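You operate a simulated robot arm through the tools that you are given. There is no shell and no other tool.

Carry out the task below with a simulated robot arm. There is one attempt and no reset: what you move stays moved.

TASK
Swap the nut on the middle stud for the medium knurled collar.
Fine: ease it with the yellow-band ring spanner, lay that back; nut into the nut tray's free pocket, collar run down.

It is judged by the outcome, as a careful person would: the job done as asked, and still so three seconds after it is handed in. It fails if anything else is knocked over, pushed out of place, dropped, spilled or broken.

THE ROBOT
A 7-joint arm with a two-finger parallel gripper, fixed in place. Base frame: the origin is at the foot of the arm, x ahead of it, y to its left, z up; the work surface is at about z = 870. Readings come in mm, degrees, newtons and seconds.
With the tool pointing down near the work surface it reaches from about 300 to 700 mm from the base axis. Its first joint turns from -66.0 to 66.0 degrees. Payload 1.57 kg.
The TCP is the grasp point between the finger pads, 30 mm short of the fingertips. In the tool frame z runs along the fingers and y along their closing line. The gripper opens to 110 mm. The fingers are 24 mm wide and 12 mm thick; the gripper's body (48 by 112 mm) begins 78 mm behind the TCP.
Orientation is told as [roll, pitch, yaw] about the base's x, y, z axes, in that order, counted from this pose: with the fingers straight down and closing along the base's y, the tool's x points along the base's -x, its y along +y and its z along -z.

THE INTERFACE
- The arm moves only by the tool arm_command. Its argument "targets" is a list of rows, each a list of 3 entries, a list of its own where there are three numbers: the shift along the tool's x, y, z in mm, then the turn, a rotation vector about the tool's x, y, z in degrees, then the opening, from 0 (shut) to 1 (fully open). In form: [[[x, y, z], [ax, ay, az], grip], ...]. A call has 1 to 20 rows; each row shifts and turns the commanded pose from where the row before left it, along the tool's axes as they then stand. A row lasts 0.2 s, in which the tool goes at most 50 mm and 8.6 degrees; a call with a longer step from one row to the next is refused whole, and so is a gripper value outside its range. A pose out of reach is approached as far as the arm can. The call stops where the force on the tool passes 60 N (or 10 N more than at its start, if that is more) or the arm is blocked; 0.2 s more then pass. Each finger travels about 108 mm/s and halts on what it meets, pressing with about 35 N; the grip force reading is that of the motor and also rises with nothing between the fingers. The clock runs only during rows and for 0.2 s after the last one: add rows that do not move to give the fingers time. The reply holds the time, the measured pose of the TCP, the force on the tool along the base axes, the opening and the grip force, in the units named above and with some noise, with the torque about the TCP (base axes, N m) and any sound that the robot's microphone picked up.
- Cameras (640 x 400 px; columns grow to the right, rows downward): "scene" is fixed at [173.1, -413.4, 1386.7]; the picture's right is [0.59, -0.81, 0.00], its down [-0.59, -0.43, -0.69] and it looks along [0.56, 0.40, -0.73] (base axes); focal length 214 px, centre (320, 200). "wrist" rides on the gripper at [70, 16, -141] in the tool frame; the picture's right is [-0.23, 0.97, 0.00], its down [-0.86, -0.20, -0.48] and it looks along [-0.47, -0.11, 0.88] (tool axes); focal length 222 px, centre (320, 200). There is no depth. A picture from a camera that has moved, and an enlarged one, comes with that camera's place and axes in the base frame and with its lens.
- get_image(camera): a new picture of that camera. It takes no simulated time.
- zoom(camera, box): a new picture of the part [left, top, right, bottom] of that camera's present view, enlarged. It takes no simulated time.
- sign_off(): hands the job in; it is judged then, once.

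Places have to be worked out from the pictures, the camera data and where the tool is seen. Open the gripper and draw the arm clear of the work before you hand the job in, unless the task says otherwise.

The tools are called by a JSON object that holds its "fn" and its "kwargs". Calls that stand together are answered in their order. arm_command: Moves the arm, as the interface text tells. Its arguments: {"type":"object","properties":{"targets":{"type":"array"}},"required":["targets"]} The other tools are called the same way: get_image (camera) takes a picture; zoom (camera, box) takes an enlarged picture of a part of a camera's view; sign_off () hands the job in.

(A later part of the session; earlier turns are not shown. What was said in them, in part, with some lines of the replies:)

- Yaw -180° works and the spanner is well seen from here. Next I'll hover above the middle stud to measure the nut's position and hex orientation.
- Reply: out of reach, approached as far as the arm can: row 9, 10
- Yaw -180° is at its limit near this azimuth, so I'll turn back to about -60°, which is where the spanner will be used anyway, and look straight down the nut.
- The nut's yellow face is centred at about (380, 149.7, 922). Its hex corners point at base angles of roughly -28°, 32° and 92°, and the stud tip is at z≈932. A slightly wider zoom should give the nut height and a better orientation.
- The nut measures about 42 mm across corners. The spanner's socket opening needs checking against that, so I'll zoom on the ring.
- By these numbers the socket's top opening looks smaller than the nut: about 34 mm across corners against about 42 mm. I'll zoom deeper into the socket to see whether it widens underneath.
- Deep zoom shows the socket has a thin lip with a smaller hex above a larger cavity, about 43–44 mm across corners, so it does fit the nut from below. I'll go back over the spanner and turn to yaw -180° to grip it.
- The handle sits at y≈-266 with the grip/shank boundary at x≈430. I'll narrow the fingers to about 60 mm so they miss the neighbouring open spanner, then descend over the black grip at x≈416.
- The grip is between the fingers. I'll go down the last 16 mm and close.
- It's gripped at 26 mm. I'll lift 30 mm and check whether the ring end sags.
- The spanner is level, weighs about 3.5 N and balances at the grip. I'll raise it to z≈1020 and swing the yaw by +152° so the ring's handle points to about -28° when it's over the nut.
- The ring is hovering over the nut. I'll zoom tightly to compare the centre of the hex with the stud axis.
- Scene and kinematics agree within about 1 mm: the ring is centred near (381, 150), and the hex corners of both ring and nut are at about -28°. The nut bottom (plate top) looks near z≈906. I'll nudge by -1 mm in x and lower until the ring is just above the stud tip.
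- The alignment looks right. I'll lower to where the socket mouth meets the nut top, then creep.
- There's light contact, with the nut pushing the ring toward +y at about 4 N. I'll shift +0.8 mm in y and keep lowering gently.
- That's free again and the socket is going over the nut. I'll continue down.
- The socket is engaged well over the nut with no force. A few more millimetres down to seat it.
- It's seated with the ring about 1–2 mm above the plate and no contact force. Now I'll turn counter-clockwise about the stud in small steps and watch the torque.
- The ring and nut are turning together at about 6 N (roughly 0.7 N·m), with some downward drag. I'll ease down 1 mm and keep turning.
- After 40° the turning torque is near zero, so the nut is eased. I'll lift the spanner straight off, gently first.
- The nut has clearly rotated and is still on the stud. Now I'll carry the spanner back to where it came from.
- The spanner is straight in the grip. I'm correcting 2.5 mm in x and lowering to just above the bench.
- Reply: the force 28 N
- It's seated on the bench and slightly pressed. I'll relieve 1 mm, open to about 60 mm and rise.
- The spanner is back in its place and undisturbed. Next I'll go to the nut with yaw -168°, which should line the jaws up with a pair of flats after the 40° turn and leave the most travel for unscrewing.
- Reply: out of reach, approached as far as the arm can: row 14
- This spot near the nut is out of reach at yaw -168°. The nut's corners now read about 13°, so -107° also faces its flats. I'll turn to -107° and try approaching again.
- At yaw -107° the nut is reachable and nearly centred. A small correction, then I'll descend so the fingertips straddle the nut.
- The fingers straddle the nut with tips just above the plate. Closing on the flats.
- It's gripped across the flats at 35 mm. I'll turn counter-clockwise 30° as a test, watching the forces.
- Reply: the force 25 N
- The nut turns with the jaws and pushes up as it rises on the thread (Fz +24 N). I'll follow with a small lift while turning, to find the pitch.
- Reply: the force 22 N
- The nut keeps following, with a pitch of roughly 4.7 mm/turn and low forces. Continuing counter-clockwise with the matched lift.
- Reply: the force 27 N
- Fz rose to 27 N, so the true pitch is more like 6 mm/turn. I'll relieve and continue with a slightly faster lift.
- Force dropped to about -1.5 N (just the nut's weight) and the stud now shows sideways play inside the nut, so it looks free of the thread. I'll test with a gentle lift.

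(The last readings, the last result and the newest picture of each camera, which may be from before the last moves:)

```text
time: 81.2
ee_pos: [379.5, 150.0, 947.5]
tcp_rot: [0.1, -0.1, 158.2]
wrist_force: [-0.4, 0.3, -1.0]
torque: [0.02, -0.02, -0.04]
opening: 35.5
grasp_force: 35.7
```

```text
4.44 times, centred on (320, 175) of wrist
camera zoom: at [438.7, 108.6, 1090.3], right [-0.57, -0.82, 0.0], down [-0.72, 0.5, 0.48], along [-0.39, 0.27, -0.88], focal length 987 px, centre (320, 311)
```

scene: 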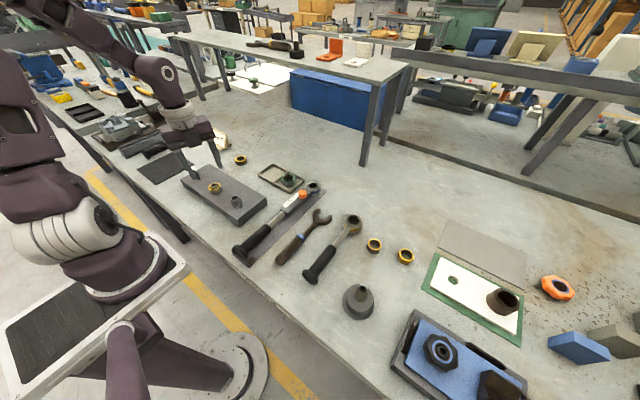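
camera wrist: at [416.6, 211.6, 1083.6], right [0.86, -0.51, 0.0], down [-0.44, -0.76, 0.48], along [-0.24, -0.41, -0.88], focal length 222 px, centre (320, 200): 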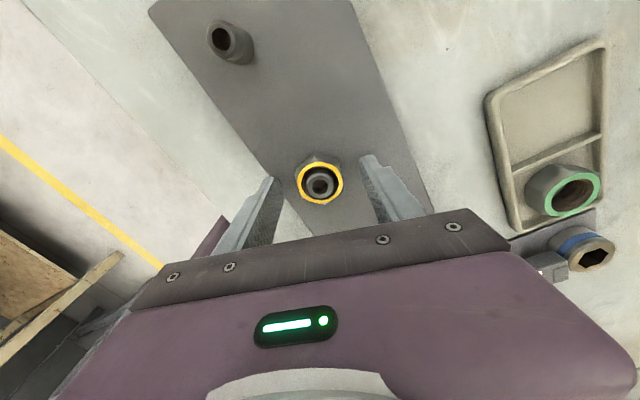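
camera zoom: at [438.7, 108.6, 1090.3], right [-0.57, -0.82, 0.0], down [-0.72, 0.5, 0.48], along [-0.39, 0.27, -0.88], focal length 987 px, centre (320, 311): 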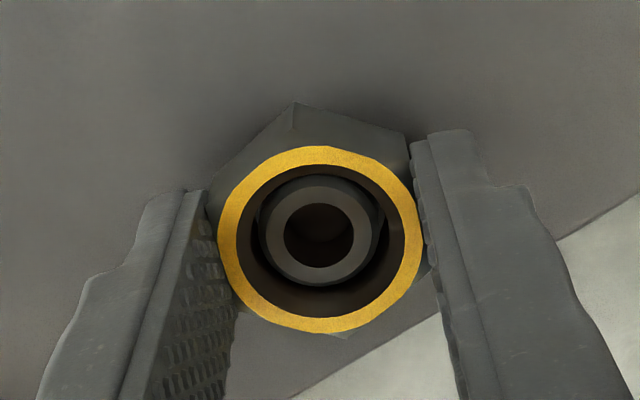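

The nut is free. I'll lift it clear of the stud, carry it over the tray's empty pocket at roughly (569, 88), and turn so the jaws close along x.

{"fn": "arm_command", "kwargs": {"targets": [[[0, 0, -8], [0, 0, 0], 0.2], [[0, 0, -12], [0, 0, 0], 0.2], [[0, 0, -16], [0, 0, 0], 0.2], [[0, 0, -18], [0, 0, 0], 0.2], [[0, 0, -18], [0, 0, 0], 0.2], [[33.2, -2.1, 0], [0, 0, 0], 0.2], [[33.2, -2.1, 0], [0, 0, 0], 0.2], [[33.2, -2.1, 0], [0, 0, 0], 0.2], [[33.2, -2.1, 0], [0, 0, 0], 0.2], [[33.2, -2.1, 0], [0, 0, 0], 0.2], [[33.2, -2.1, 0], [0, 0, 0], 0.2], [[0, 0, 0], [0, 0, 8.5], 0.2], [[0, 0, 0], [0, 0, 8.5], 0.2], [[0, 0, 0], [0, 0, 8.5], 0.2], [[0, 0, 0], [0, 0, 8.5], 0.2], [[0, 0, 0], [0, 0, 8.5], 0.2], [[0, 0, 0], [0, 0, 8.5], 0.2], [[0, 0, 0], [0, 0, 8.5], 0.2], [[0, 0, 0], [0, 0, 8.5], 0.2], [[0, 0, 0], [0, 0, 0], 0.2]]}}

{"fn": "get_image", "kwargs": {"camera": "wrist"}}

{"fn": "zoom", "kwargs": {"camera": "scene", "box": [180, 100, 340, 220]}}

```text
time: 85.4
ee_pos: [569.5, 86.7, 1019.6]
tcp_rot: [0.1, -0.1, 90.1]
wrist_force: [0.3, -0.1, -0.6]
torque: [0.03, 0.0, -0.04]
opening: 35.5
grasp_force: 35.3
```

```text
taken
camera wrist: at [553.8, 17.2, 1162.1], right [-0.97, 0.23, 0.0], down [0.2, 0.86, 0.48], along [0.11, 0.47, -0.88], focal length 222 px, centre (320, 200)
```

wrist: 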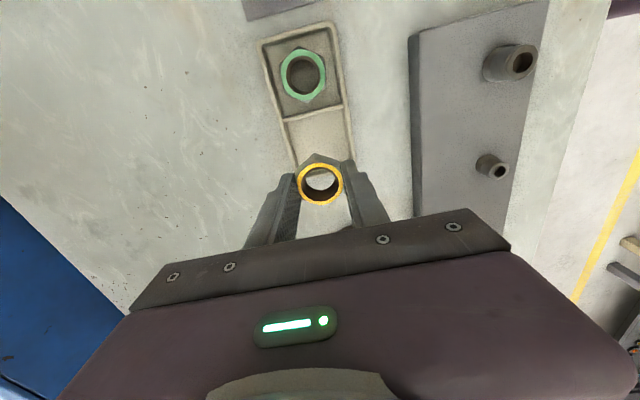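

```text
3.33 times, centred on (260, 160) of scene
camera zoom: at [173.1, -413.4, 1386.7], right [0.59, -0.81, 0.0], down [-0.59, -0.43, -0.69], along [0.56, 0.4, -0.73], focal length 715 px, centre (520, 333)
```

zoom: 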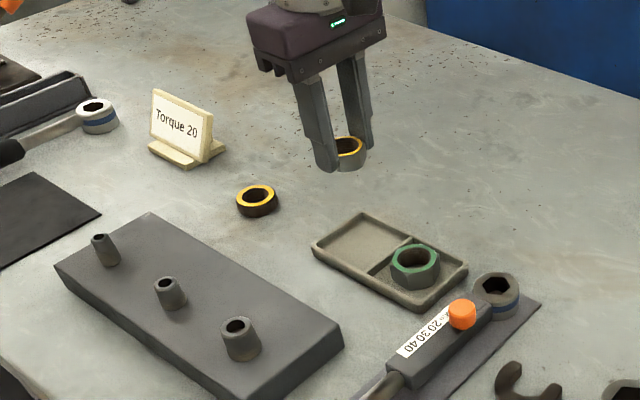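

{"fn": "zoom", "kwargs": {"camera": "wrist", "box": [240, 10, 380, 190]}}

{"fn": "zoom", "kwargs": {"camera": "scene", "box": [250, 155, 322, 200]}}

```text
2.22 times, centred on (310, 100) of wrist
camera zoom: at [553.8, 17.2, 1162.1], right [-0.97, 0.23, 0.0], down [0.2, 0.86, 0.48], along [0.11, 0.47, -0.88], focal length 494 px, centre (342, 422)
```

zoom: 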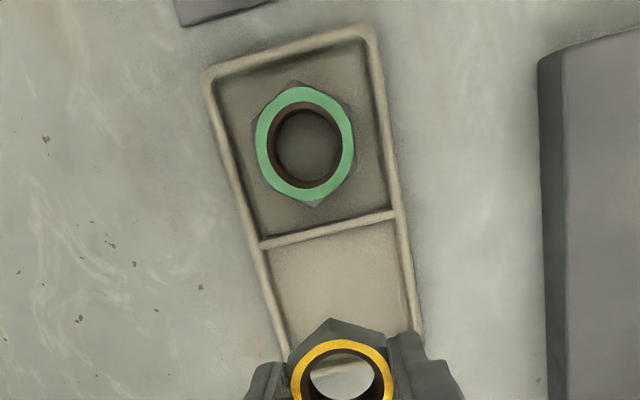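

```text
8.89 times, centred on (286, 178) of scene
camera zoom: at [173.1, -413.4, 1386.7], right [0.59, -0.81, 0.0], down [-0.59, -0.43, -0.69], along [0.56, 0.4, -0.73], focal length 1906 px, centre (622, 400)
```

zoom: 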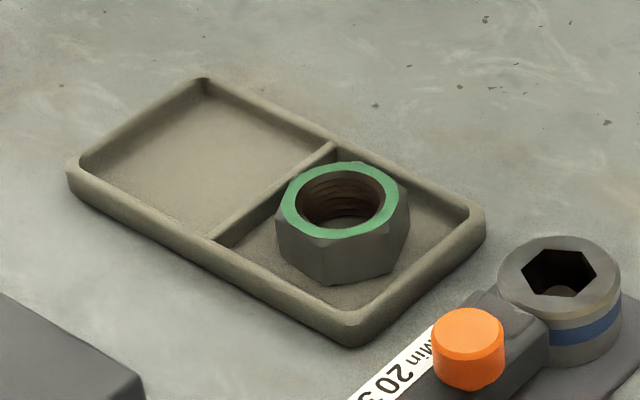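

The pocket centre comes out at about (569.6, 87) from both cameras, and the TCP is already over it. I'll lower quickly to just above the floor and then creep.

{"fn": "arm_command", "kwargs": {"targets": [[[0, 0, 20], [0, 0, 0], 0.2], [[0, 0, 20], [0, 0, 0], 0.2], [[0, 0, 20], [0, 0, 0], 0.2], [[0, 0, 20], [0, 0, 0], 0.2], [[0, 0, 15], [0, 0, 0], 0.2], [[0, 0, 8], [0, 0, 0], 0.2], [[0, 0, 0], [0, 0, 0], 0.2]]}}

{"fn": "get_image", "kwargs": {"camera": "wrist"}}

{"fn": "zoom", "kwargs": {"camera": "scene", "box": [240, 145, 322, 200]}}

```text
time: 87.0
ee_pos: [569.9, 87.1, 916.6]
tcp_rot: [0.0, 0.0, 90.2]
wrist_force: [0.2, 0.3, -1.8]
torque: [-0.01, 0.0, 0.0]
opening: 35.4
grasp_force: 34.8
```

```text
taken
camera wrist: at [554.3, 17.2, 1059.1], right [-0.97, 0.22, 0.0], down [0.2, 0.86, 0.48], along [0.11, 0.47, -0.88], focal length 222 px, centre (320, 200)
```

wrist: 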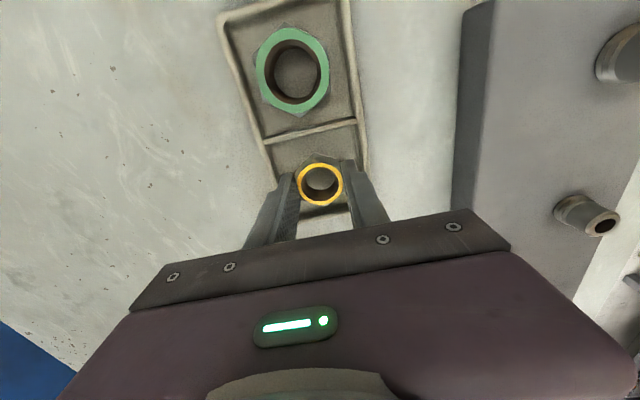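

```text
7.27 times, centred on (281, 172) of scene
camera zoom: at [173.1, -413.4, 1386.7], right [0.59, -0.81, 0.0], down [-0.59, -0.43, -0.69], along [0.56, 0.4, -0.73], focal length 1560 px, centre (604, 400)
```

zoom: 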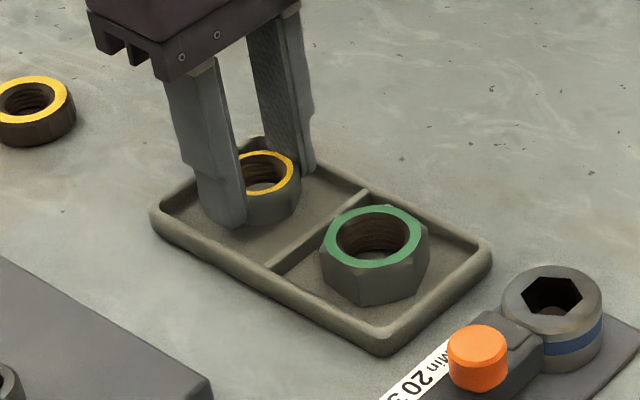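

The fingers and nut are well inside the pocket. Now I'll creep down to contact.

{"fn": "arm_command", "kwargs": {"targets": [[[0, 0, 2], [0, 0, 0], 0.2], [[0, 0, 2], [0, 0, 0], 0.2], [[0, 0, 1], [0, 0, 0], 0.2], [[0, 0, 1], [0, 0, 0], 0.2], [[0, 0, 0], [0, 0, 0], 0.2]]}}

```text
time: 88.2
ee_pos: [569.3, 86.7, 911.2]
tcp_rot: [0.0, 0.0, 90.1]
wrist_force: [-1.1, 0.6, -2.2]
torque: [-0.01, -0.01, -0.01]
opening: 35.4
grasp_force: 35.5
```

{"fn": "arm_command", "kwargs": {"targets": [[[0, 0, 1], [0, 0, 0], 0.2], [[0, 0, 1], [0, 0, 0], 0.2], [[0, 0, 0], [0, 0, 0], 0.2]]}}

{"fn": "zoom", "kwargs": {"camera": "scene", "box": [250, 150, 300, 185]}}

```text
time: 89.0
ee_pos: [569.4, 86.5, 910.1]
tcp_rot: [0.0, 0.0, 90.2]
wrist_force: [-1.8, -0.5, 7.1]
torque: [0.07, 0.16, 0.0]
opening: 35.3
grasp_force: 35.2
```

```text
11.43 times, centred on (275, 168) of scene
camera zoom: at [172.9, -413.4, 1386.7], right [0.59, -0.81, 0.0], down [-0.59, -0.43, -0.69], along [0.56, 0.4, -0.73], focal length 2451 px, centre (834, 571)
```

zoom: 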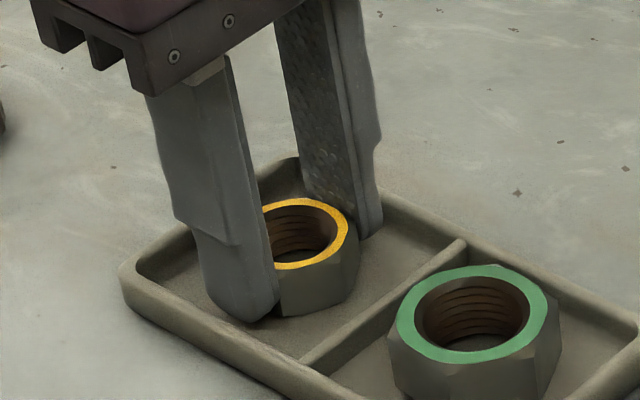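

The nut is on the pocket floor (Fz +7 N). I'll open just a few millimetres so the fingers stay clear of the pocket walls, then rise.

{"fn": "arm_command", "kwargs": {"targets": [[[0, 0, 0], [0, 0, 0], 0.34], [[0, 0, 0], [0, 0, 0], 0.365], [[0, 0, 0], [0, 0, 0], 0.365], [[0, 0, -2], [0, 0, 0], 0.365], [[0, 0, -4], [0, 0, 0], 0.365], [[0, 0, -6], [0, 0, 0], 0.365], [[0, 0, -10], [0, 0, 0], 0.365], [[0, 0, -15], [0, 0, 0], 0.365], [[0, 0, -20], [0, 0, 0], 0.4], [[0, 0, -30], [0, 0, 0], 0.6], [[0, 0, -20], [0, 0, 0], 0.6], [[0, 0, 0], [0, 0, 0], 0.6]]}}

{"fn": "zoom", "kwargs": {"camera": "scene", "box": [220, 120, 330, 200]}}

{"fn": "get_image", "kwargs": {"camera": "wrist"}}

```text
time: 91.6
ee_pos: [569.5, 88.6, 1016.3]
tcp_rot: [0.0, 0.0, 90.2]
wrist_force: [-0.1, 0.6, 0.5]
torque: [0.06, 0.02, 0.05]
opening: 65.9
grasp_force: 0.1
```

```text
5.00 times, centred on (275, 160) of scene
camera zoom: at [173.1, -413.4, 1386.7], right [0.59, -0.81, 0.0], down [-0.59, -0.43, -0.69], along [0.56, 0.4, -0.73], focal length 1072 px, centre (545, 400)
```

zoom: 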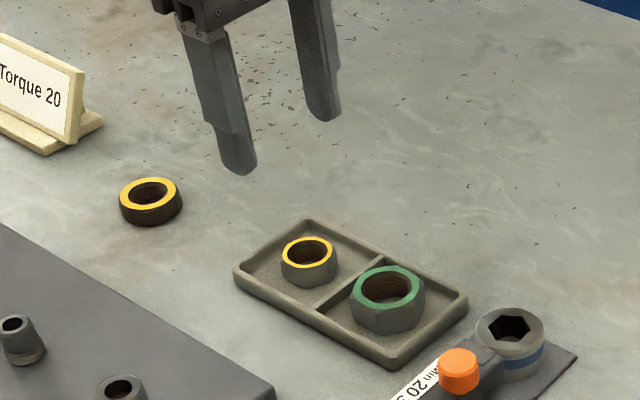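

```text
taken
camera wrist: at [553.9, 18.1, 1158.2], right [-0.97, 0.22, 0.0], down [0.2, 0.86, 0.48], along [0.11, 0.47, -0.88], focal length 222 px, centre (320, 200)
```

wrist: 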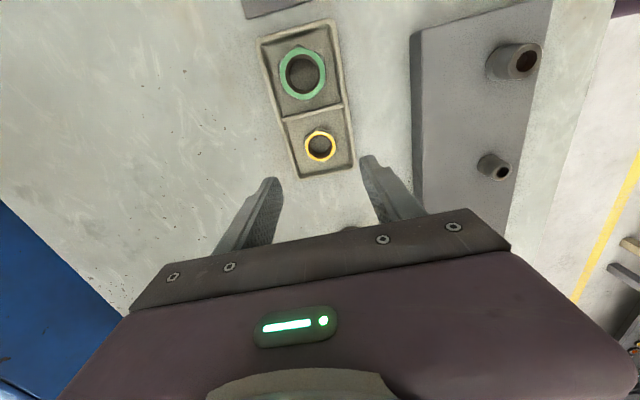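

The nut rests in the free pocket. Next is the knurled collar near (557, 247), so I'll move above it and look.

{"fn": "arm_command", "kwargs": {"targets": [[[-32, 2.5, 4], [0, 0, 0], 0.7], [[-32, 2.5, 4], [0, 0, 0], 0.7], [[-32, 2.5, 4], [0, 0, 0], 0.7], [[-32, 2.5, 4], [0, 0, 0], 0.7], [[-31.5, 2.5, 4], [0, 0, 0], 0.7], [[0, 0, 0], [0, 0, 0], 0.7]]}}

{"fn": "get_image", "kwargs": {"camera": "wrist"}}

{"fn": "zoom", "kwargs": {"camera": "wrist", "box": [280, 120, 360, 190]}}

{"fn": "get_image", "kwargs": {"camera": "scene"}}

```text
time: 93.0
ee_pos: [556.2, 246.2, 996.9]
tcp_rot: [0.0, -0.1, 90.2]
wrist_force: [-0.5, -0.6, -0.6]
torque: [0.0, 0.01, 0.04]
opening: 77.0
grasp_force: 0.1
```

```text
taken
camera wrist: at [539.8, 176.2, 1138.7], right [-0.97, 0.22, 0.0], down [0.2, 0.86, 0.48], along [0.11, 0.47, -0.88], focal length 222 px, centre (320, 200)
```

wrist: 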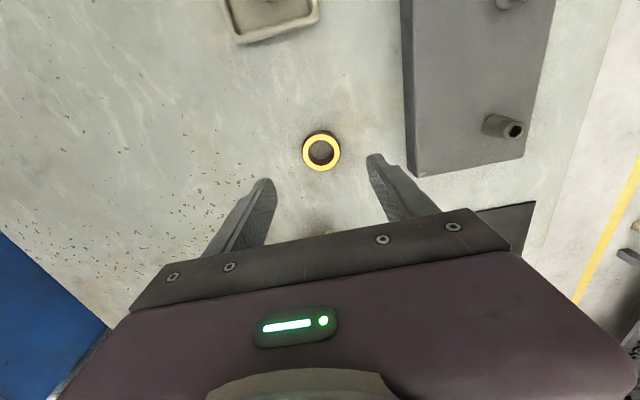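

```text
5.71 times, centred on (320, 155) of wrist
camera zoom: at [539.8, 176.2, 1138.7], right [-0.97, 0.22, 0.0], down [0.2, 0.86, 0.48], along [0.11, 0.47, -0.88], focal length 1269 px, centre (320, 457)
```

zoom: 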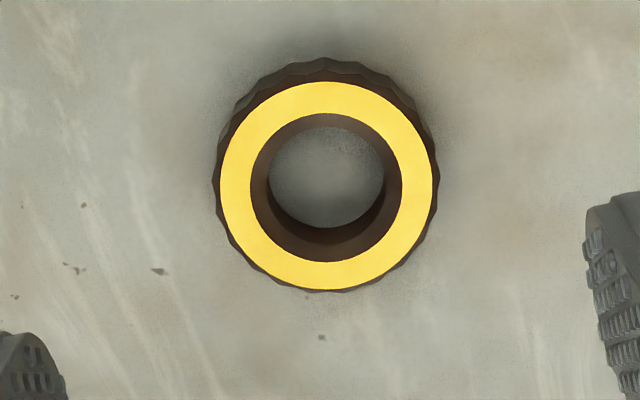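

```text
taken
```

scene: 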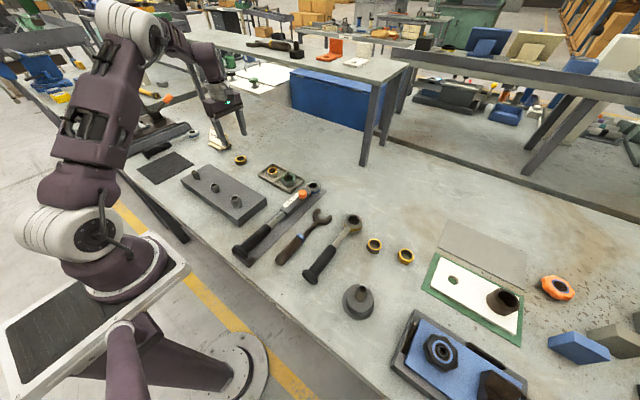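

The collar is about 45 mm across and sits 3 mm to +y of the tool axis. I'll correct, descend with tips just above the bench, and then check before closing.

{"fn": "arm_command", "kwargs": {"targets": [[[-3.3, 0.2, 20], [0, 0, 0], 0.7], [[0, 0, 20], [0, 0, 0], 0.7], [[0, 0, 20], [0, 0, 0], 0.7], [[0, 0, 18], [0, 0, 0], 0.7], [[0, 0, 10], [0, 0, 0], 0.7], [[0, 0, 5], [0, 0, 0], 0.7], [[0, 0, 0], [0, 0, 0], 0.7]]}}

{"fn": "get_image", "kwargs": {"camera": "wrist"}}

{"fn": "zoom", "kwargs": {"camera": "scene", "box": [210, 130, 280, 180]}}

```text
time: 94.6
ee_pos: [556.6, 250.1, 902.7]
tcp_rot: [-0.1, 0.0, 90.2]
wrist_force: [0.1, 0.4, -0.3]
torque: [0.01, -0.02, 0.0]
opening: 77.2
grasp_force: 0.0
```

```text
taken
camera wrist: at [540.6, 179.6, 1045.0], right [-0.97, 0.22, 0.0], down [0.2, 0.86, 0.48], along [0.11, 0.47, -0.88], focal length 222 px, centre (320, 200)
```

wrist: 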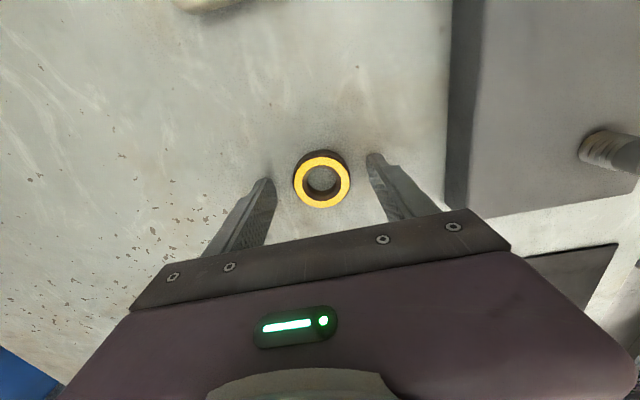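

```text
8.00 times, centred on (245, 155) of scene
camera zoom: at [173.1, -413.4, 1386.7], right [0.59, -0.81, 0.0], down [-0.59, -0.43, -0.69], along [0.56, 0.4, -0.73], focal length 1716 px, centre (920, 560)
```

zoom: 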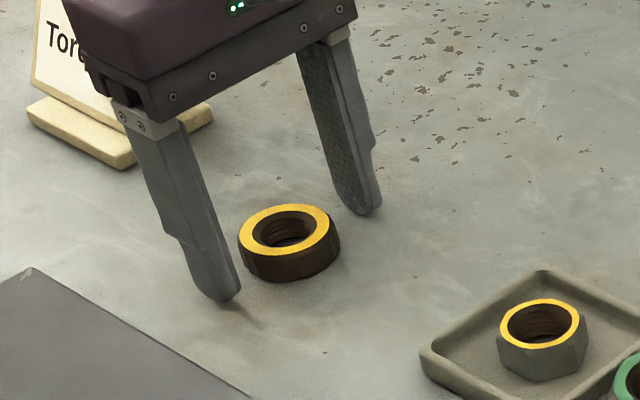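

{"fn": "arm_command", "kwargs": {"targets": [[[1.3, 1.0, 0], [0, 0, 0], 0.7], [[0, 0, 0], [0, 0, 0], 0.55], [[0, 0, 0], [0, 0, 0], 0.46], [[0, 0, 0], [0, 0, 0], 0.4], [[0, 0, 0], [0, 0, 0], 0.25], [[0, 0, 0], [0, 0, 0], 0.25], [[0, 0, 0], [0, 0, 0], 0.25]]}}

{"fn": "zoom", "kwargs": {"camera": "wrist", "box": [260, 130, 380, 220]}}

```text
time: 96.2
ee_pos: [554.4, 249.2, 901.4]
tcp_rot: [0.0, 0.0, 90.1]
wrist_force: [-0.4, 0.0, 0.8]
torque: [0.02, 0.1, -0.01]
opening: 45.3
grasp_force: 35.1
```

```text
4.44 times, centred on (320, 175) of wrist
camera zoom: at [539.3, 178.6, 1045.1], right [-0.97, 0.22, 0.0], down [0.2, 0.86, 0.48], along [0.11, 0.47, -0.88], focal length 987 px, centre (320, 311)
```

zoom: 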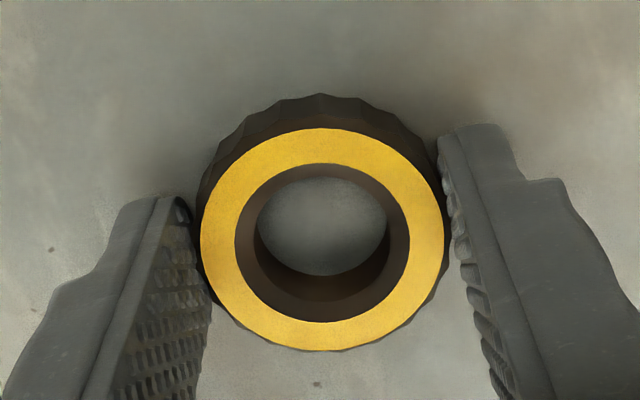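

The collar is gripped at 45 mm and centred. I'll lift, carry it over the middle stud and wind the yaw up for clockwise travel.

{"fn": "arm_command", "kwargs": {"targets": [[[0, 0, -5], [0, 0, 0], 0.25], [[0, 0, -15], [0, 0, 0], 0.25], [[0, 0, -25], [0, 0, 0], 0.25], [[0, 0, -30], [0, 0, 0], 0.25], [[0, 0, -30], [0, 0, 0], 0.25], [[16.5, 29.25, 0], [0, 0, 0], 0.25], [[16.5, 29.25, 0], [0, 0, 0], 0.25], [[16.5, 29.25, 0], [0, 0, 0], 0.25], [[16.5, 29.25, 0], [0, 0, 0], 0.25], [[16.5, 29.25, 0], [0, 0, 0], 0.25], [[16.5, 29.25, 0], [0, 0, 0], 0.25], [[0, 0, 0], [0, 0, 0], 0.25], [[0, 0, 0], [0, 0, 0], 0.25]]}}

{"fn": "arm_command", "kwargs": {"targets": [[[0, 0, 0], [0, 0, -8], 0.25], [[0, 0, 0], [0, 0, -8], 0.25], [[0, 0, 0], [0, 0, -8], 0.25], [[0, 0, 0], [0, 0, -8], 0.25], [[0, 0, 0], [0, 0, -8], 0.25], [[0, 0, 0], [0, 0, -8], 0.25], [[0, 0, 0], [0, 0, -8], 0.25], [[0, 0, 0], [0, 0, -8], 0.25], [[0, 0, 0], [0, 0, -8], 0.25], [[0, 0, 0], [0, 0, -8], 0.25], [[0, 0, 0], [0, 0, 0], 0.25]]}}

{"fn": "get_image", "kwargs": {"camera": "wrist"}}

{"fn": "zoom", "kwargs": {"camera": "scene", "box": [170, 110, 260, 210]}}

```text
time: 99.0
ee_pos: [378.7, 149.9, 1006.9]
tcp_rot: [0.0, 0.0, 90.1]
wrist_force: [0.4, 0.1, -0.9]
torque: [0.0, -0.02, -0.04]
opening: 45.4
grasp_force: 34.8
```

```text
time: 101.4
ee_pos: [380.0, 149.3, 1007.5]
tcp_rot: [0.0, -0.1, 170.3]
wrist_force: [-1.1, 0.3, -1.1]
torque: [-0.01, -0.05, -0.03]
opening: 45.5
grasp_force: 34.9
```

```text
taken
camera wrist: at [446.5, 121.6, 1150.3], right [-0.39, -0.92, 0.0], down [-0.81, 0.34, 0.48], along [-0.44, 0.19, -0.88], focal length 222 px, centre (320, 200)
```

wrist: 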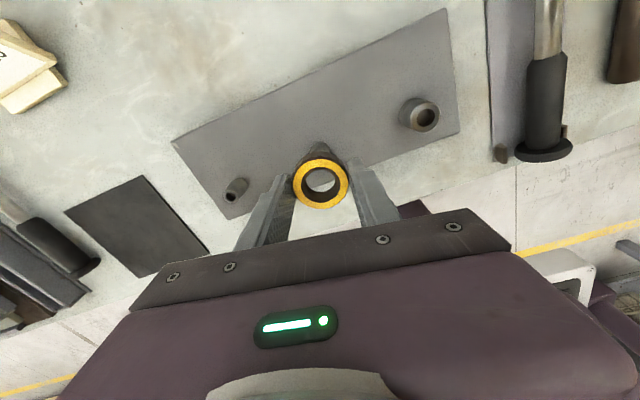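

```text
4.00 times, centred on (215, 160) of scene
camera zoom: at [173.1, -413.4, 1386.7], right [0.59, -0.81, 0.0], down [-0.59, -0.43, -0.69], along [0.56, 0.4, -0.73], focal length 858 px, centre (740, 360)
```

zoom: 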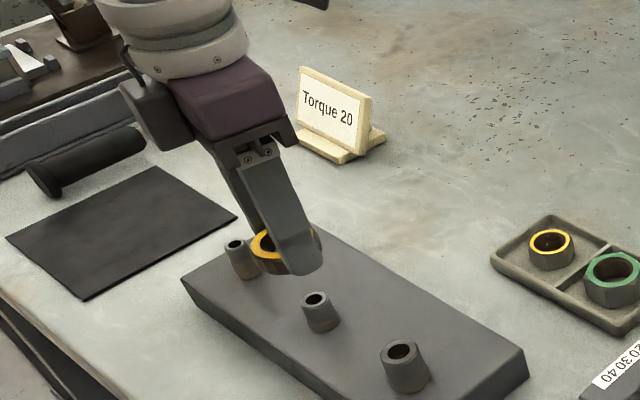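

The collar is over the stud at yaw 170°. A half-millimetre correction, then I'll lower until the collar is just above the stud tip.

{"fn": "arm_command", "kwargs": {"targets": [[[-0.55, -0.4, 10], [0, 0, 0], 0.25], [[0, 0, 10], [0, 0, 0], 0.25], [[0, 0, 10], [0, 0, 0], 0.25], [[0, 0, 7], [0, 0, 0], 0.25], [[0, 0, 0], [0, 0, 0], 0.25]]}}

{"fn": "zoom", "kwargs": {"camera": "wrist", "box": [260, 130, 380, 220]}}

{"fn": "zoom", "kwargs": {"camera": "scene", "box": [185, 150, 245, 200]}}

```text
time: 102.6
ee_pos: [380.0, 149.9, 970.9]
tcp_rot: [0.0, -0.1, 170.1]
wrist_force: [0.8, -0.3, -0.9]
torque: [0.0, -0.04, 0.01]
opening: 45.3
grasp_force: 34.8
```

```text
4.44 times, centred on (320, 175) of wrist
camera zoom: at [446.2, 122.6, 1113.7], right [-0.39, -0.92, 0.0], down [-0.81, 0.34, 0.48], along [-0.44, 0.19, -0.88], focal length 987 px, centre (320, 311)
```

zoom: 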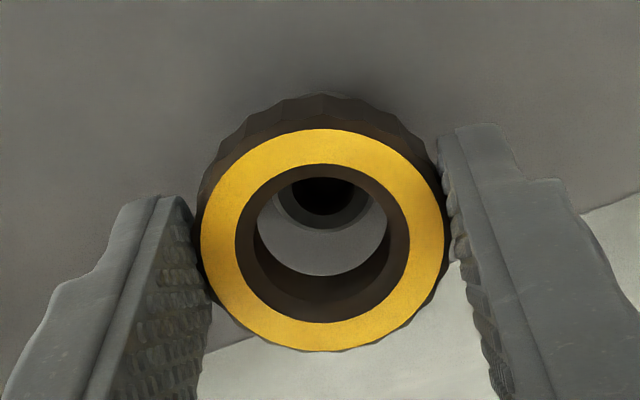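

```text
8.00 times, centred on (215, 175) of scene
camera zoom: at [173.1, -413.4, 1386.7], right [0.59, -0.81, 0.0], down [-0.59, -0.43, -0.69], along [0.56, 0.4, -0.73], focal length 1716 px, centre (1160, 400)
```

zoom: 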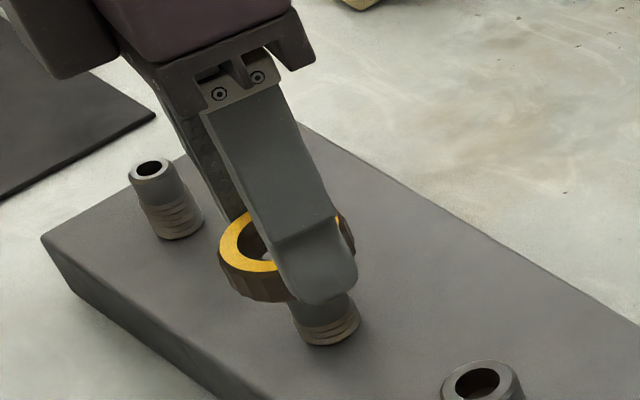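

Stud and bore are concentric within about 0.3 mm. Sliding the collar down over the stud's plain neck.

{"fn": "arm_command", "kwargs": {"targets": [[[0, 0, 4], [0, 0, 0], 0.25], [[0, 0, 4], [0, 0, 0], 0.25], [[0, 0, 4], [0, 0, 0], 0.25], [[0, 0, 4], [0, 0, 0], 0.25], [[0, 0, 3], [0, 0, 0], 0.25], [[0, 0, 2], [0, 0, 0], 0.25], [[0, 0, 0], [0, 0, 0], 0.25]]}}

{"fn": "zoom", "kwargs": {"camera": "wrist", "box": [260, 130, 380, 220]}}

```text
time: 104.2
ee_pos: [379.9, 151.5, 949.9]
tcp_rot: [0.0, 0.0, 170.1]
wrist_force: [5.5, 0.4, 0.2]
torque: [0.03, -0.14, 0.01]
opening: 45.2
grasp_force: 35.0
```

```text
4.44 times, centred on (320, 175) of wrist
camera zoom: at [446.1, 121.7, 1091.6], right [-0.39, -0.92, 0.0], down [-0.81, 0.34, 0.48], along [-0.44, 0.19, -0.88], focal length 987 px, centre (320, 311)
```

zoom: 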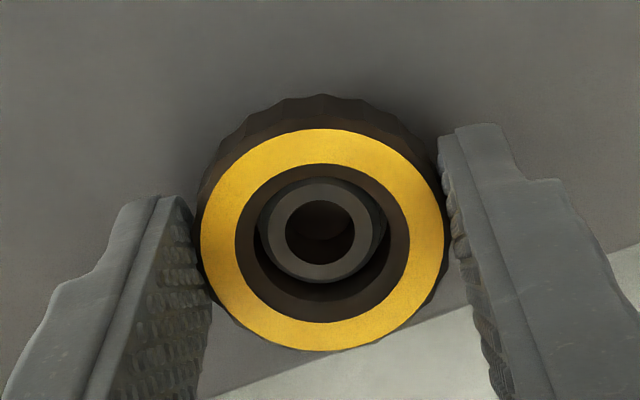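

{"fn": "arm_command", "kwargs": {"targets": [[[0.25, 0, 1], [0, 0, 0], 0.25], [[0, 0, 1], [0, 0, 0], 0.25], [[0, 0, 0], [0, 0, 0], 0.25]]}}

{"fn": "arm_command", "kwargs": {"targets": [[[0, 0, 1], [0, 0, 0], 0.25], [[0, 0, 1], [0, 0, 0], 0.25], [[0, 0, 0], [0, 0, 0], 0.25]]}}

```text
time: 105.0
ee_pos: [380.7, 149.9, 947.7]
tcp_rot: [0.0, 0.1, 170.2]
wrist_force: [4.5, -1.8, -0.4]
torque: [-0.03, -0.13, -0.01]
opening: 45.1
grasp_force: 35.0
```

```text
time: 105.8
ee_pos: [381.0, 148.8, 945.3]
tcp_rot: [0.1, 0.0, 170.3]
wrist_force: [1.6, 0.0, -1.5]
torque: [0.01, -0.04, 0.01]
opening: 44.9
grasp_force: 35.4
```

{"fn": "arm_command", "kwargs": {"targets": [[[0, 0, 0.7], [0, 0, 0], 0.25], [[0, 0, 0.7], [0, 0, 0], 0.25], [[0, 0, 0], [0, 0, 0], 0.25]]}}

{"fn": "arm_command", "kwargs": {"targets": [[[0, 0, 0.6], [0, 0, 0], 0.25], [[0, 0, 0.6], [0, 0, 0], 0.25], [[0, 0, 0], [0, 0, 0], 0.25]]}}

```text
time: 106.6
ee_pos: [380.7, 151.1, 943.5]
tcp_rot: [0.0, 0.1, 170.3]
wrist_force: [9.2, -3.2, 12.6]
torque: [-0.22, 0.09, 0.02]
opening: 44.9
grasp_force: 34.7
```

```text
time: 107.4
ee_pos: [380.7, 149.0, 943.0]
tcp_rot: [0.0, 0.0, 170.2]
wrist_force: [1.7, -5.8, 19.3]
torque: [-0.07, -0.18, 0.0]
opening: 44.6
grasp_force: 34.7
```

The collar has met the top of the thread (Fz +19 N at TCP z≈943). Now I'll turn clockwise, following down with the pitch.

{"fn": "arm_command", "kwargs": {"targets": [[[0, 0, 0.05], [0, 0, 8.5], 0.25], [[0, 0, 0.1], [0, 0, 8.5], 0.25], [[0, 0, 0.1], [0, 0, 8.5], 0.25], [[0, 0, 0.1], [0, 0, 8.5], 0.25], [[0, 0, 0.1], [0, 0, 8.5], 0.25]]}}

{"fn": "zoom", "kwargs": {"camera": "wrist", "box": [260, 130, 380, 220]}}

```text
time: 108.6
ee_pos: [380.5, 150.0, 941.8]
tcp_rot: [0.0, 0.0, 127.6]
wrist_force: [4.4, 2.6, -17.3]
torque: [0.14, -0.21, 0.0]
opening: 43.0
grasp_force: 35.1
```

```text
4.44 times, centred on (320, 175) of wrist
camera zoom: at [410.0, 84.3, 1084.7], right [-0.91, -0.41, 0.0], down [-0.36, 0.8, 0.48], along [-0.2, 0.44, -0.88], focal length 987 px, centre (320, 311)
```

zoom: 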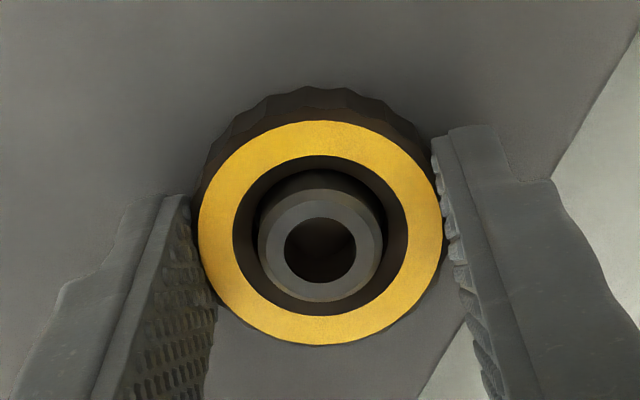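

Fz swung to -17 N, so the collar has caught the thread and is pulling the gripper down. I'll follow down faster and continue clockwise.

{"fn": "arm_command", "kwargs": {"targets": [[[0, 0, 0.5], [0, 0, 0], 0.25], [[0, 0, 0.14], [0, 0, 8.5], 0.25], [[0, 0, 0.14], [0, 0, 8.5], 0.25], [[0, 0, 0.14], [0, 0, 8.5], 0.25], [[0, 0, 0.14], [0, 0, 8.5], 0.25], [[0, 0, 0.14], [0, 0, 8.5], 0.25]]}}

{"fn": "zoom", "kwargs": {"camera": "wrist", "box": [260, 130, 380, 220]}}

{"fn": "zoom", "kwargs": {"camera": "scene", "box": [185, 150, 245, 200]}}

```text
time: 110.0
ee_pos: [379.3, 148.9, 941.6]
tcp_rot: [0.0, 0.1, 85.1]
wrist_force: [2.8, 0.9, -5.5]
torque: [0.03, -0.17, 0.01]
opening: 43.1
grasp_force: 34.5
```

```text
4.44 times, centred on (320, 175) of wrist
camera zoom: at [358.1, 81.4, 1083.7], right [-0.95, 0.31, 0.0], down [0.27, 0.83, 0.48], along [0.15, 0.46, -0.88], focal length 987 px, centre (320, 311)
```

zoom: 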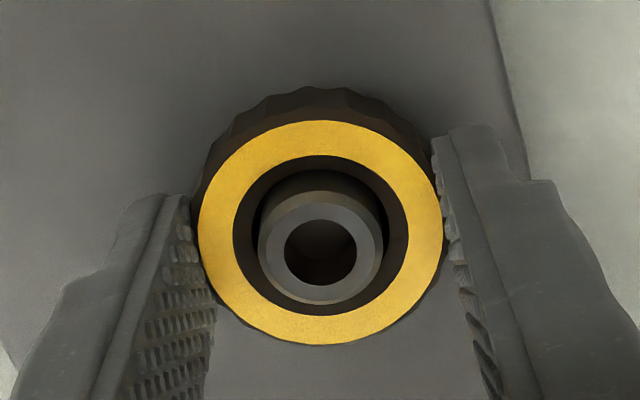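

```text
8.00 times, centred on (215, 175) of scene
camera zoom: at [173.2, -413.4, 1386.7], right [0.59, -0.81, 0.0], down [-0.59, -0.43, -0.69], along [0.56, 0.4, -0.73], focal length 1716 px, centre (1160, 400)
```

zoom: 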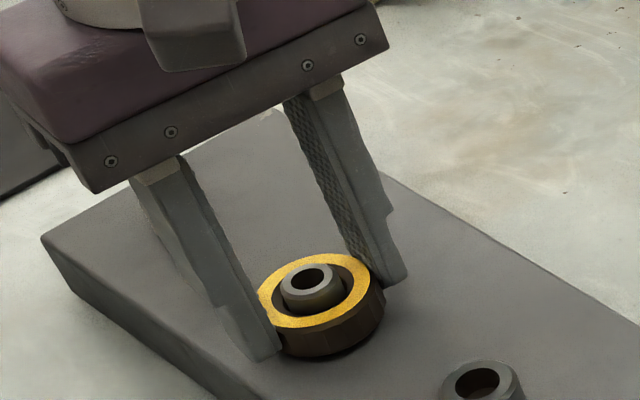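

It's threading down steadily. Continuing clockwise.

{"fn": "arm_command", "kwargs": {"targets": [[[0, 0, 0.14], [0, 0, 8.5], 0.25], [[0, 0, 0.14], [0, 0, 8.5], 0.25], [[0, 0, 0.14], [0, 0, 8.5], 0.25], [[0, 0, 0.14], [0, 0, 8.5], 0.25], [[0, 0, 0.14], [0, 0, 8.5], 0.25], [[0, 0, 0.14], [0, 0, 8.5], 0.25]]}}

{"fn": "zoom", "kwargs": {"camera": "wrist", "box": [260, 130, 380, 220]}}

```text
time: 111.4
ee_pos: [380.3, 149.0, 941.2]
tcp_rot: [0.0, 0.1, 34.2]
wrist_force: [-3.5, 8.9, -22.4]
torque: [0.38, -0.08, 0.02]
opening: 43.0
grasp_force: 34.7
```

```text
4.44 times, centred on (320, 175) of wrist
camera zoom: at [313.4, 124.1, 1082.8], right [-0.36, 0.93, 0.0], down [0.82, 0.31, 0.48], along [0.45, 0.17, -0.88], focal length 987 px, centre (320, 311)
```

zoom: 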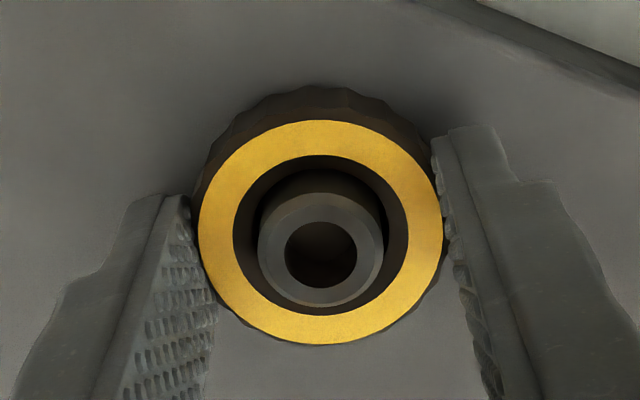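

{"fn": "arm_command", "kwargs": {"targets": [[[-0.05, 0.15, 0.4], [0, 0, 0], 0.25], [[0, 0, 0.16], [0, 0, 8.5], 0.25], [[0, 0, 0.16], [0, 0, 8.5], 0.25], [[0, 0, 0.16], [0, 0, 8.5], 0.25], [[0, 0, 0.16], [0, 0, 8.5], 0.25], [[0, 0, 0.16], [0, 0, 8.5], 0.25]]}}

{"fn": "zoom", "kwargs": {"camera": "scene", "box": [185, 150, 245, 200]}}

```text
time: 112.8
ee_pos: [380.5, 149.9, 938.9]
tcp_rot: [0.0, 0.0, -8.4]
wrist_force: [-14.1, 9.6, -1.1]
torque: [0.34, 0.19, -0.01]
opening: 42.8
grasp_force: 34.9
```

```text
8.00 times, centred on (215, 175) of scene
camera zoom: at [172.8, -413.2, 1386.8], right [0.59, -0.81, 0.0], down [-0.59, -0.43, -0.69], along [0.56, 0.4, -0.73], focal length 1716 px, centre (1160, 400)
```

zoom: 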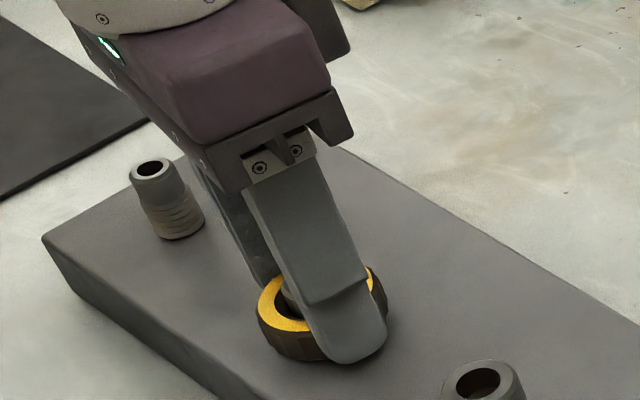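

{"fn": "arm_command", "kwargs": {"targets": [[[0.2, 0.08, 0], [0, 0, 0], 0.25], [[0, 0, 0.15], [0, 0, 8.5], 0.25], [[0, 0, 0.15], [0, 0, 8.5], 0.25], [[0, 0, 0.15], [0, 0, 8.5], 0.25]]}}

{"fn": "zoom", "kwargs": {"camera": "wrist", "box": [260, 130, 380, 220]}}

```text
time: 113.8
ee_pos: [379.4, 148.9, 937.6]
tcp_rot: [0.0, -0.1, -34.0]
wrist_force: [-8.4, 11.3, -14.8]
torque: [0.46, 0.36, 0.03]
opening: 43.1
grasp_force: 34.8
```

```text
4.44 times, centred on (320, 175) of wrist
camera zoom: at [331.3, 202.2, 1081.3], right [0.73, 0.68, 0.0], down [0.6, -0.64, 0.48], along [0.33, -0.35, -0.88], focal length 987 px, centre (320, 311)
```

zoom: 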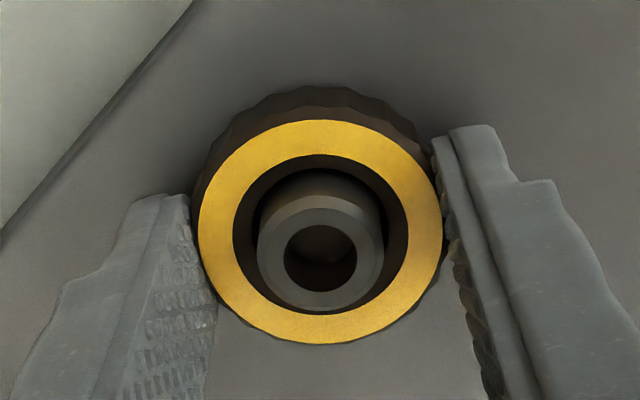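

{"fn": "arm_command", "kwargs": {"targets": [[[0, 0.1, 0.25], [0, 0, 0], 0.25], [[0, 0, 0.14], [0, 0, 8.5], 0.25], [[0, 0, 0.14], [0, 0, 8.5], 0.25], [[0, 0, 0.14], [0, 0, 8.5], 0.25]]}}

{"fn": "zoom", "kwargs": {"camera": "scene", "box": [195, 165, 240, 200]}}

```text
time: 114.8
ee_pos: [380.8, 149.2, 938.7]
tcp_rot: [-0.1, 0.0, -59.4]
wrist_force: [-3.9, 0.6, -26.7]
torque: [0.07, -0.03, 0.01]
opening: 43.0
grasp_force: 35.0
```

```text
11.43 times, centred on (218, 182) of scene
camera zoom: at [173.3, -413.3, 1386.7], right [0.59, -0.81, 0.0], down [-0.59, -0.43, -0.69], along [0.56, 0.4, -0.73], focal length 2451 px, centre (1491, 400)
```

zoom: 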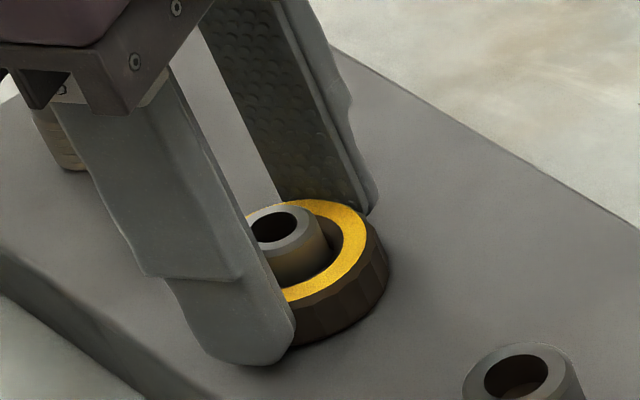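

{"fn": "arm_command", "kwargs": {"targets": [[[0, 0, 0.45], [0, 0, 0], 0.25], [[0, 0, 0.13], [0, 0, 8.5], 0.25], [[0, 0, 0.13], [0, 0, 8.5], 0.25], [[0, 0, 0], [0, 0, 0], 0.25]]}}

{"fn": "zoom", "kwargs": {"camera": "wrist", "box": [260, 130, 380, 220]}}

```text
time: 115.8
ee_pos: [380.3, 150.2, 939.7]
tcp_rot: [0.1, -0.1, -76.3]
wrist_force: [-8.1, -10.5, 14.7]
torque: [-0.51, 0.25, -0.02]
opening: 43.2
grasp_force: 35.4
```

```text
4.44 times, centred on (320, 175) of wrist
camera zoom: at [379.7, 221.4, 1080.8], right [1.0, 0.01, 0.0], down [0.01, -0.88, 0.48], along [0.0, -0.48, -0.88], focal length 987 px, centre (320, 311)
```

zoom: 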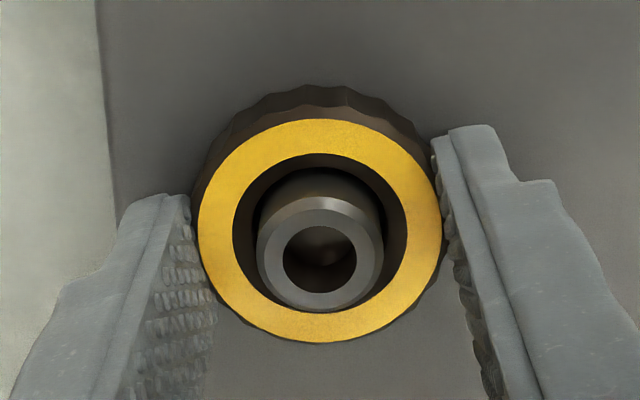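

Fz turned positive (+15 N), which suggests the collar may be seating on the plate. I'll back the z off slightly and turn a bit more to feel for tightening torque.

{"fn": "arm_command", "kwargs": {"targets": [[[0, 0, -0.2], [0, 0, 0], 0.25], [[0, 0, 0], [0, 0, 8], 0.25], [[0, 0, 0], [0, 0, 8], 0.25]]}}

{"fn": "zoom", "kwargs": {"camera": "wrist", "box": [260, 130, 380, 220]}}

```text
time: 116.6
ee_pos: [379.6, 150.4, 938.4]
tcp_rot: [0.0, -0.1, -92.3]
wrist_force: [-8.9, -11.7, 18.3]
torque: [-0.52, 0.16, 0.2]
opening: 42.9
grasp_force: 34.9
```

```text
4.44 times, centred on (320, 175) of wrist
camera zoom: at [399.4, 218.8, 1080.5], right [0.96, -0.27, 0.0], down [-0.23, -0.85, 0.48], along [-0.13, -0.46, -0.88], focal length 987 px, centre (320, 311)
```

zoom: 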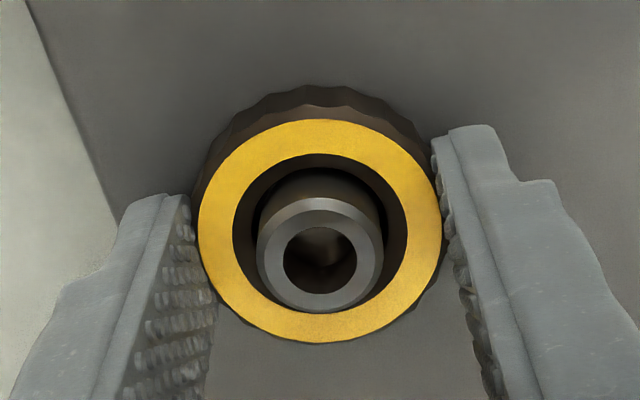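

Torque about z has begun to rise (0.2 N·m), so the collar is seating. A little more clockwise to snug it.

{"fn": "arm_command", "kwargs": {"targets": [[[0, 0, 0], [0, 0, 5], 0.25], [[0, 0, 0], [0, 0, 5], 0.25]]}}

{"fn": "zoom", "kwargs": {"camera": "wrist", "box": [260, 130, 380, 220]}}

```text
time: 117.2
ee_pos: [379.5, 149.3, 939.2]
tcp_rot: [-0.1, 0.0, -102.3]
wrist_force: [-5.2, -10.7, 4.5]
torque: [-0.36, 0.09, 0.72]
opening: 43.3
grasp_force: 34.4
```

```text
4.44 times, centred on (320, 175) of wrist
camera zoom: at [411.0, 214.8, 1080.4], right [0.9, -0.43, 0.0], down [-0.38, -0.79, 0.48], along [-0.21, -0.43, -0.88], focal length 987 px, centre (320, 311)
```

zoom: 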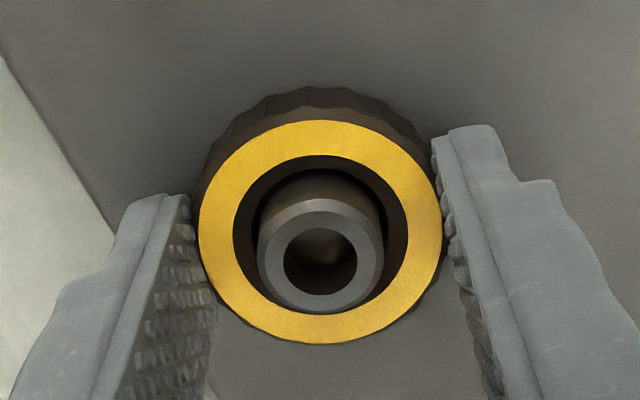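

Torque is 0.72 N·m, so it's hand-tight and run down. I'll open the gripper and rise straight up, then inspect.

{"fn": "arm_command", "kwargs": {"targets": [[[0, 0, 0], [0, 0, 0], 0.42], [[0, 0, 0], [0, 0, 0], 0.5], [[0, 0, 0], [0, 0, 0], 0.6], [[0, 0, 0], [0, 0, 0], 0.6], [[0, 0, -5], [0, 0, 0], 0.6], [[0, 0, -15], [0, 0, 0], 0.6], [[0, 0, -20], [0, 0, 0], 0.6], [[0, 0, -20], [0, 0, 0], 0.6], [[0, 0, -20], [0, 0, 0], 0.6], [[0, 0, 0], [0, 0, 0], 0.6]]}}

{"fn": "zoom", "kwargs": {"camera": "wrist", "box": [280, 100, 360, 180]}}

{"fn": "zoom", "kwargs": {"camera": "scene", "box": [195, 165, 240, 200]}}

```text
time: 119.4
ee_pos: [379.9, 152.1, 1018.6]
tcp_rot: [0.0, 0.0, -102.2]
wrist_force: [0.1, 0.1, 0.6]
torque: [0.0, -0.01, 0.02]
opening: 66.0
grasp_force: 0.1
```

```text
5.00 times, centred on (320, 140) of wrist
camera zoom: at [410.8, 215.1, 1161.2], right [0.9, -0.43, 0.0], down [-0.38, -0.79, 0.48], along [-0.21, -0.43, -0.88], focal length 1111 px, centre (320, 500)
```

zoom: 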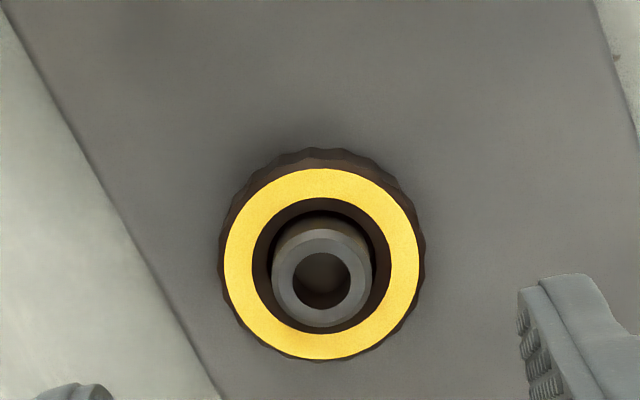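

```text
11.43 times, centred on (218, 182) of scene
camera zoom: at [173.1, -413.4, 1386.7], right [0.59, -0.81, 0.0], down [-0.59, -0.43, -0.69], along [0.56, 0.4, -0.73], focal length 2451 px, centre (1491, 400)
```

zoom: 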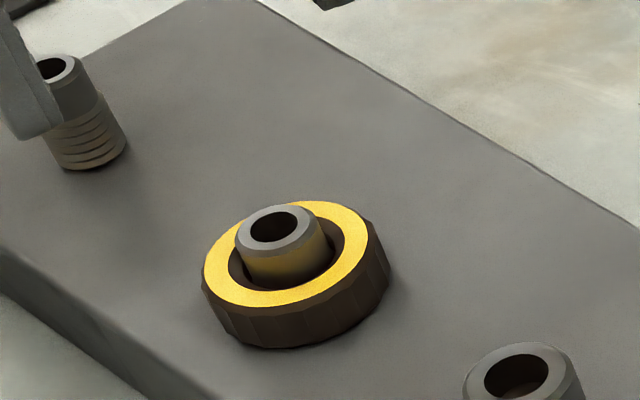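

The collar sits flat and level on the plate. I'll retract the arm up and away, open the gripper fully, and check the whole scene.

{"fn": "arm_command", "kwargs": {"targets": [[[0, 0, -30], [0, 0, 0], 0.8], [[0, 0, -30], [0, 0, 0], 1], [[0, 0, -30], [0, 0, 0], 1], [[0, 0, -30], [0, 0, 0], 1], [[0, 0, -30], [0, 0, 0], 1], [[0, 0, 0], [0, 0, 7], 1], [[0, 0, 0], [0, 0, 0], 1]]}}

{"fn": "get_image", "kwargs": {"camera": "scene"}}

{"fn": "zoom", "kwargs": {"camera": "scene", "box": [170, 140, 330, 240]}}

{"fn": "zoom", "kwargs": {"camera": "scene", "box": [220, 170, 420, 290]}}

{"fn": "zoom", "kwargs": {"camera": "scene", "box": [250, 155, 322, 200]}}

```text
time: 121.0
ee_pos: [379.7, 150.3, 1168.2]
tcp_rot: [0.0, -0.1, -109.4]
wrist_force: [0.0, 0.3, -0.4]
torque: [0.03, 0.02, 0.03]
opening: 110.2
grasp_force: 0.1
```

```text
taken
```

scene: 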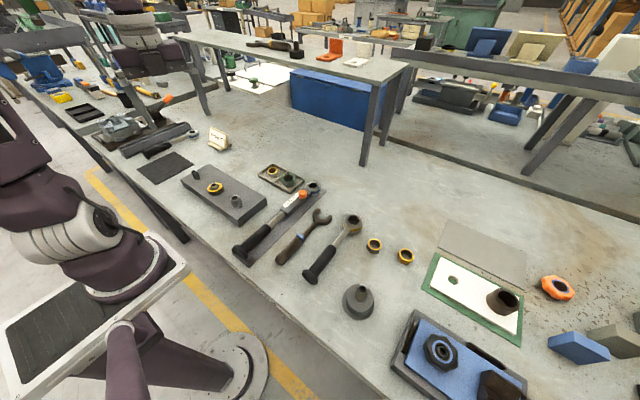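

```text
4.00 times, centred on (250, 190) of scene
camera zoom: at [173.1, -413.4, 1386.7], right [0.59, -0.81, 0.0], down [-0.59, -0.43, -0.69], along [0.56, 0.4, -0.73], focal length 858 px, centre (600, 240)
```

zoom: 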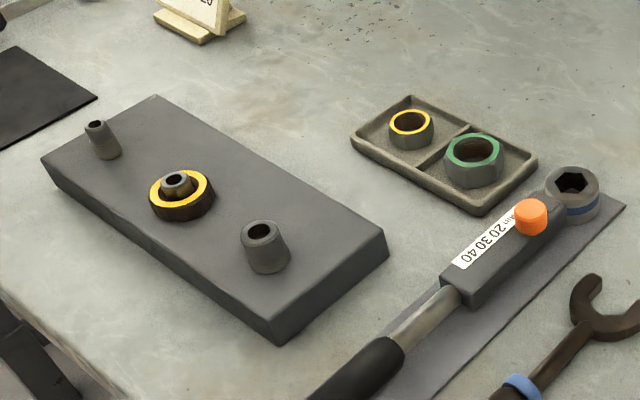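

```text
3.20 times, centred on (320, 230) of scene
camera zoom: at [173.1, -413.4, 1386.7], right [0.59, -0.81, 0.0], down [-0.59, -0.43, -0.69], along [0.56, 0.4, -0.73], focal length 686 px, centre (320, 104)
```

zoom: 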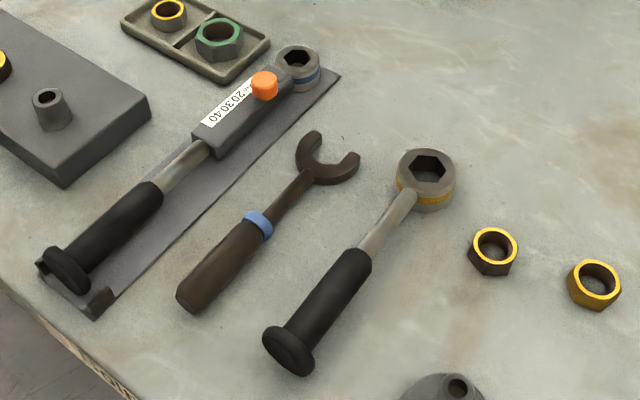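

```text
8.89 times, centred on (286, 178) of scene
camera zoom: at [173.1, -413.4, 1386.7], right [0.59, -0.81, 0.0], down [-0.59, -0.43, -0.69], along [0.56, 0.4, -0.73], focal length 1906 px, centre (622, 400)
```

zoom: 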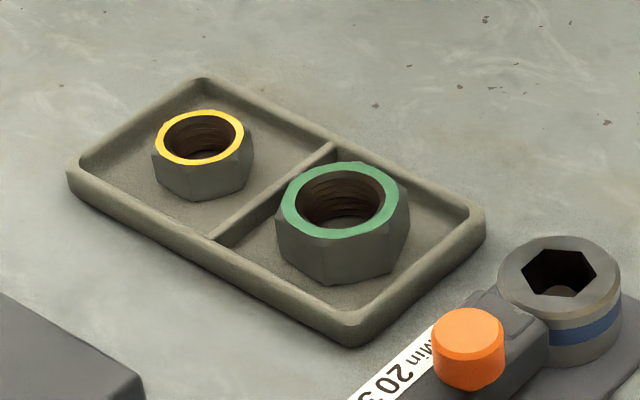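

Everything is where it should be: the collar is run down on the middle stud, the nut is in the tray's formerly free pocket, and the yellow-band spanner is back in its place. Nothing else has moved, and the gripper is open and clear, so I'm handing in.

{"fn": "sign_off", "kwargs": {}}

```text
The job is handed in.
```

The nut on the middle stud is off and the medium knurled collar is on in its place. I've handed the job in, but I haven't seen how it was judged.

- **Easing the nut:** the yellow-band ring spanner turned it about 40° counter-clockwise, until it spun freely. The spanner is back where it was, lying the same way.
- **Nut:** unscrewed with the fingers and set down in the nut tray's free pocket, beside the green one.
- **Collar:** run down clockwise until it sat flat on the plate, and snugged by the gripper to about 0.7 N·m. I took the yellow-topped collar beside the "Torque 20" card as the medium one; it was the only knurled collar I could see, and yellow matched the nut.
- **Torque:** I did not torque the collar. The card and the torque wrench were on the bench, but you only asked for it to be run down.

In the last pictures nothing else on the bench had moved. The arm was up clear of the work with the gripper fully open.
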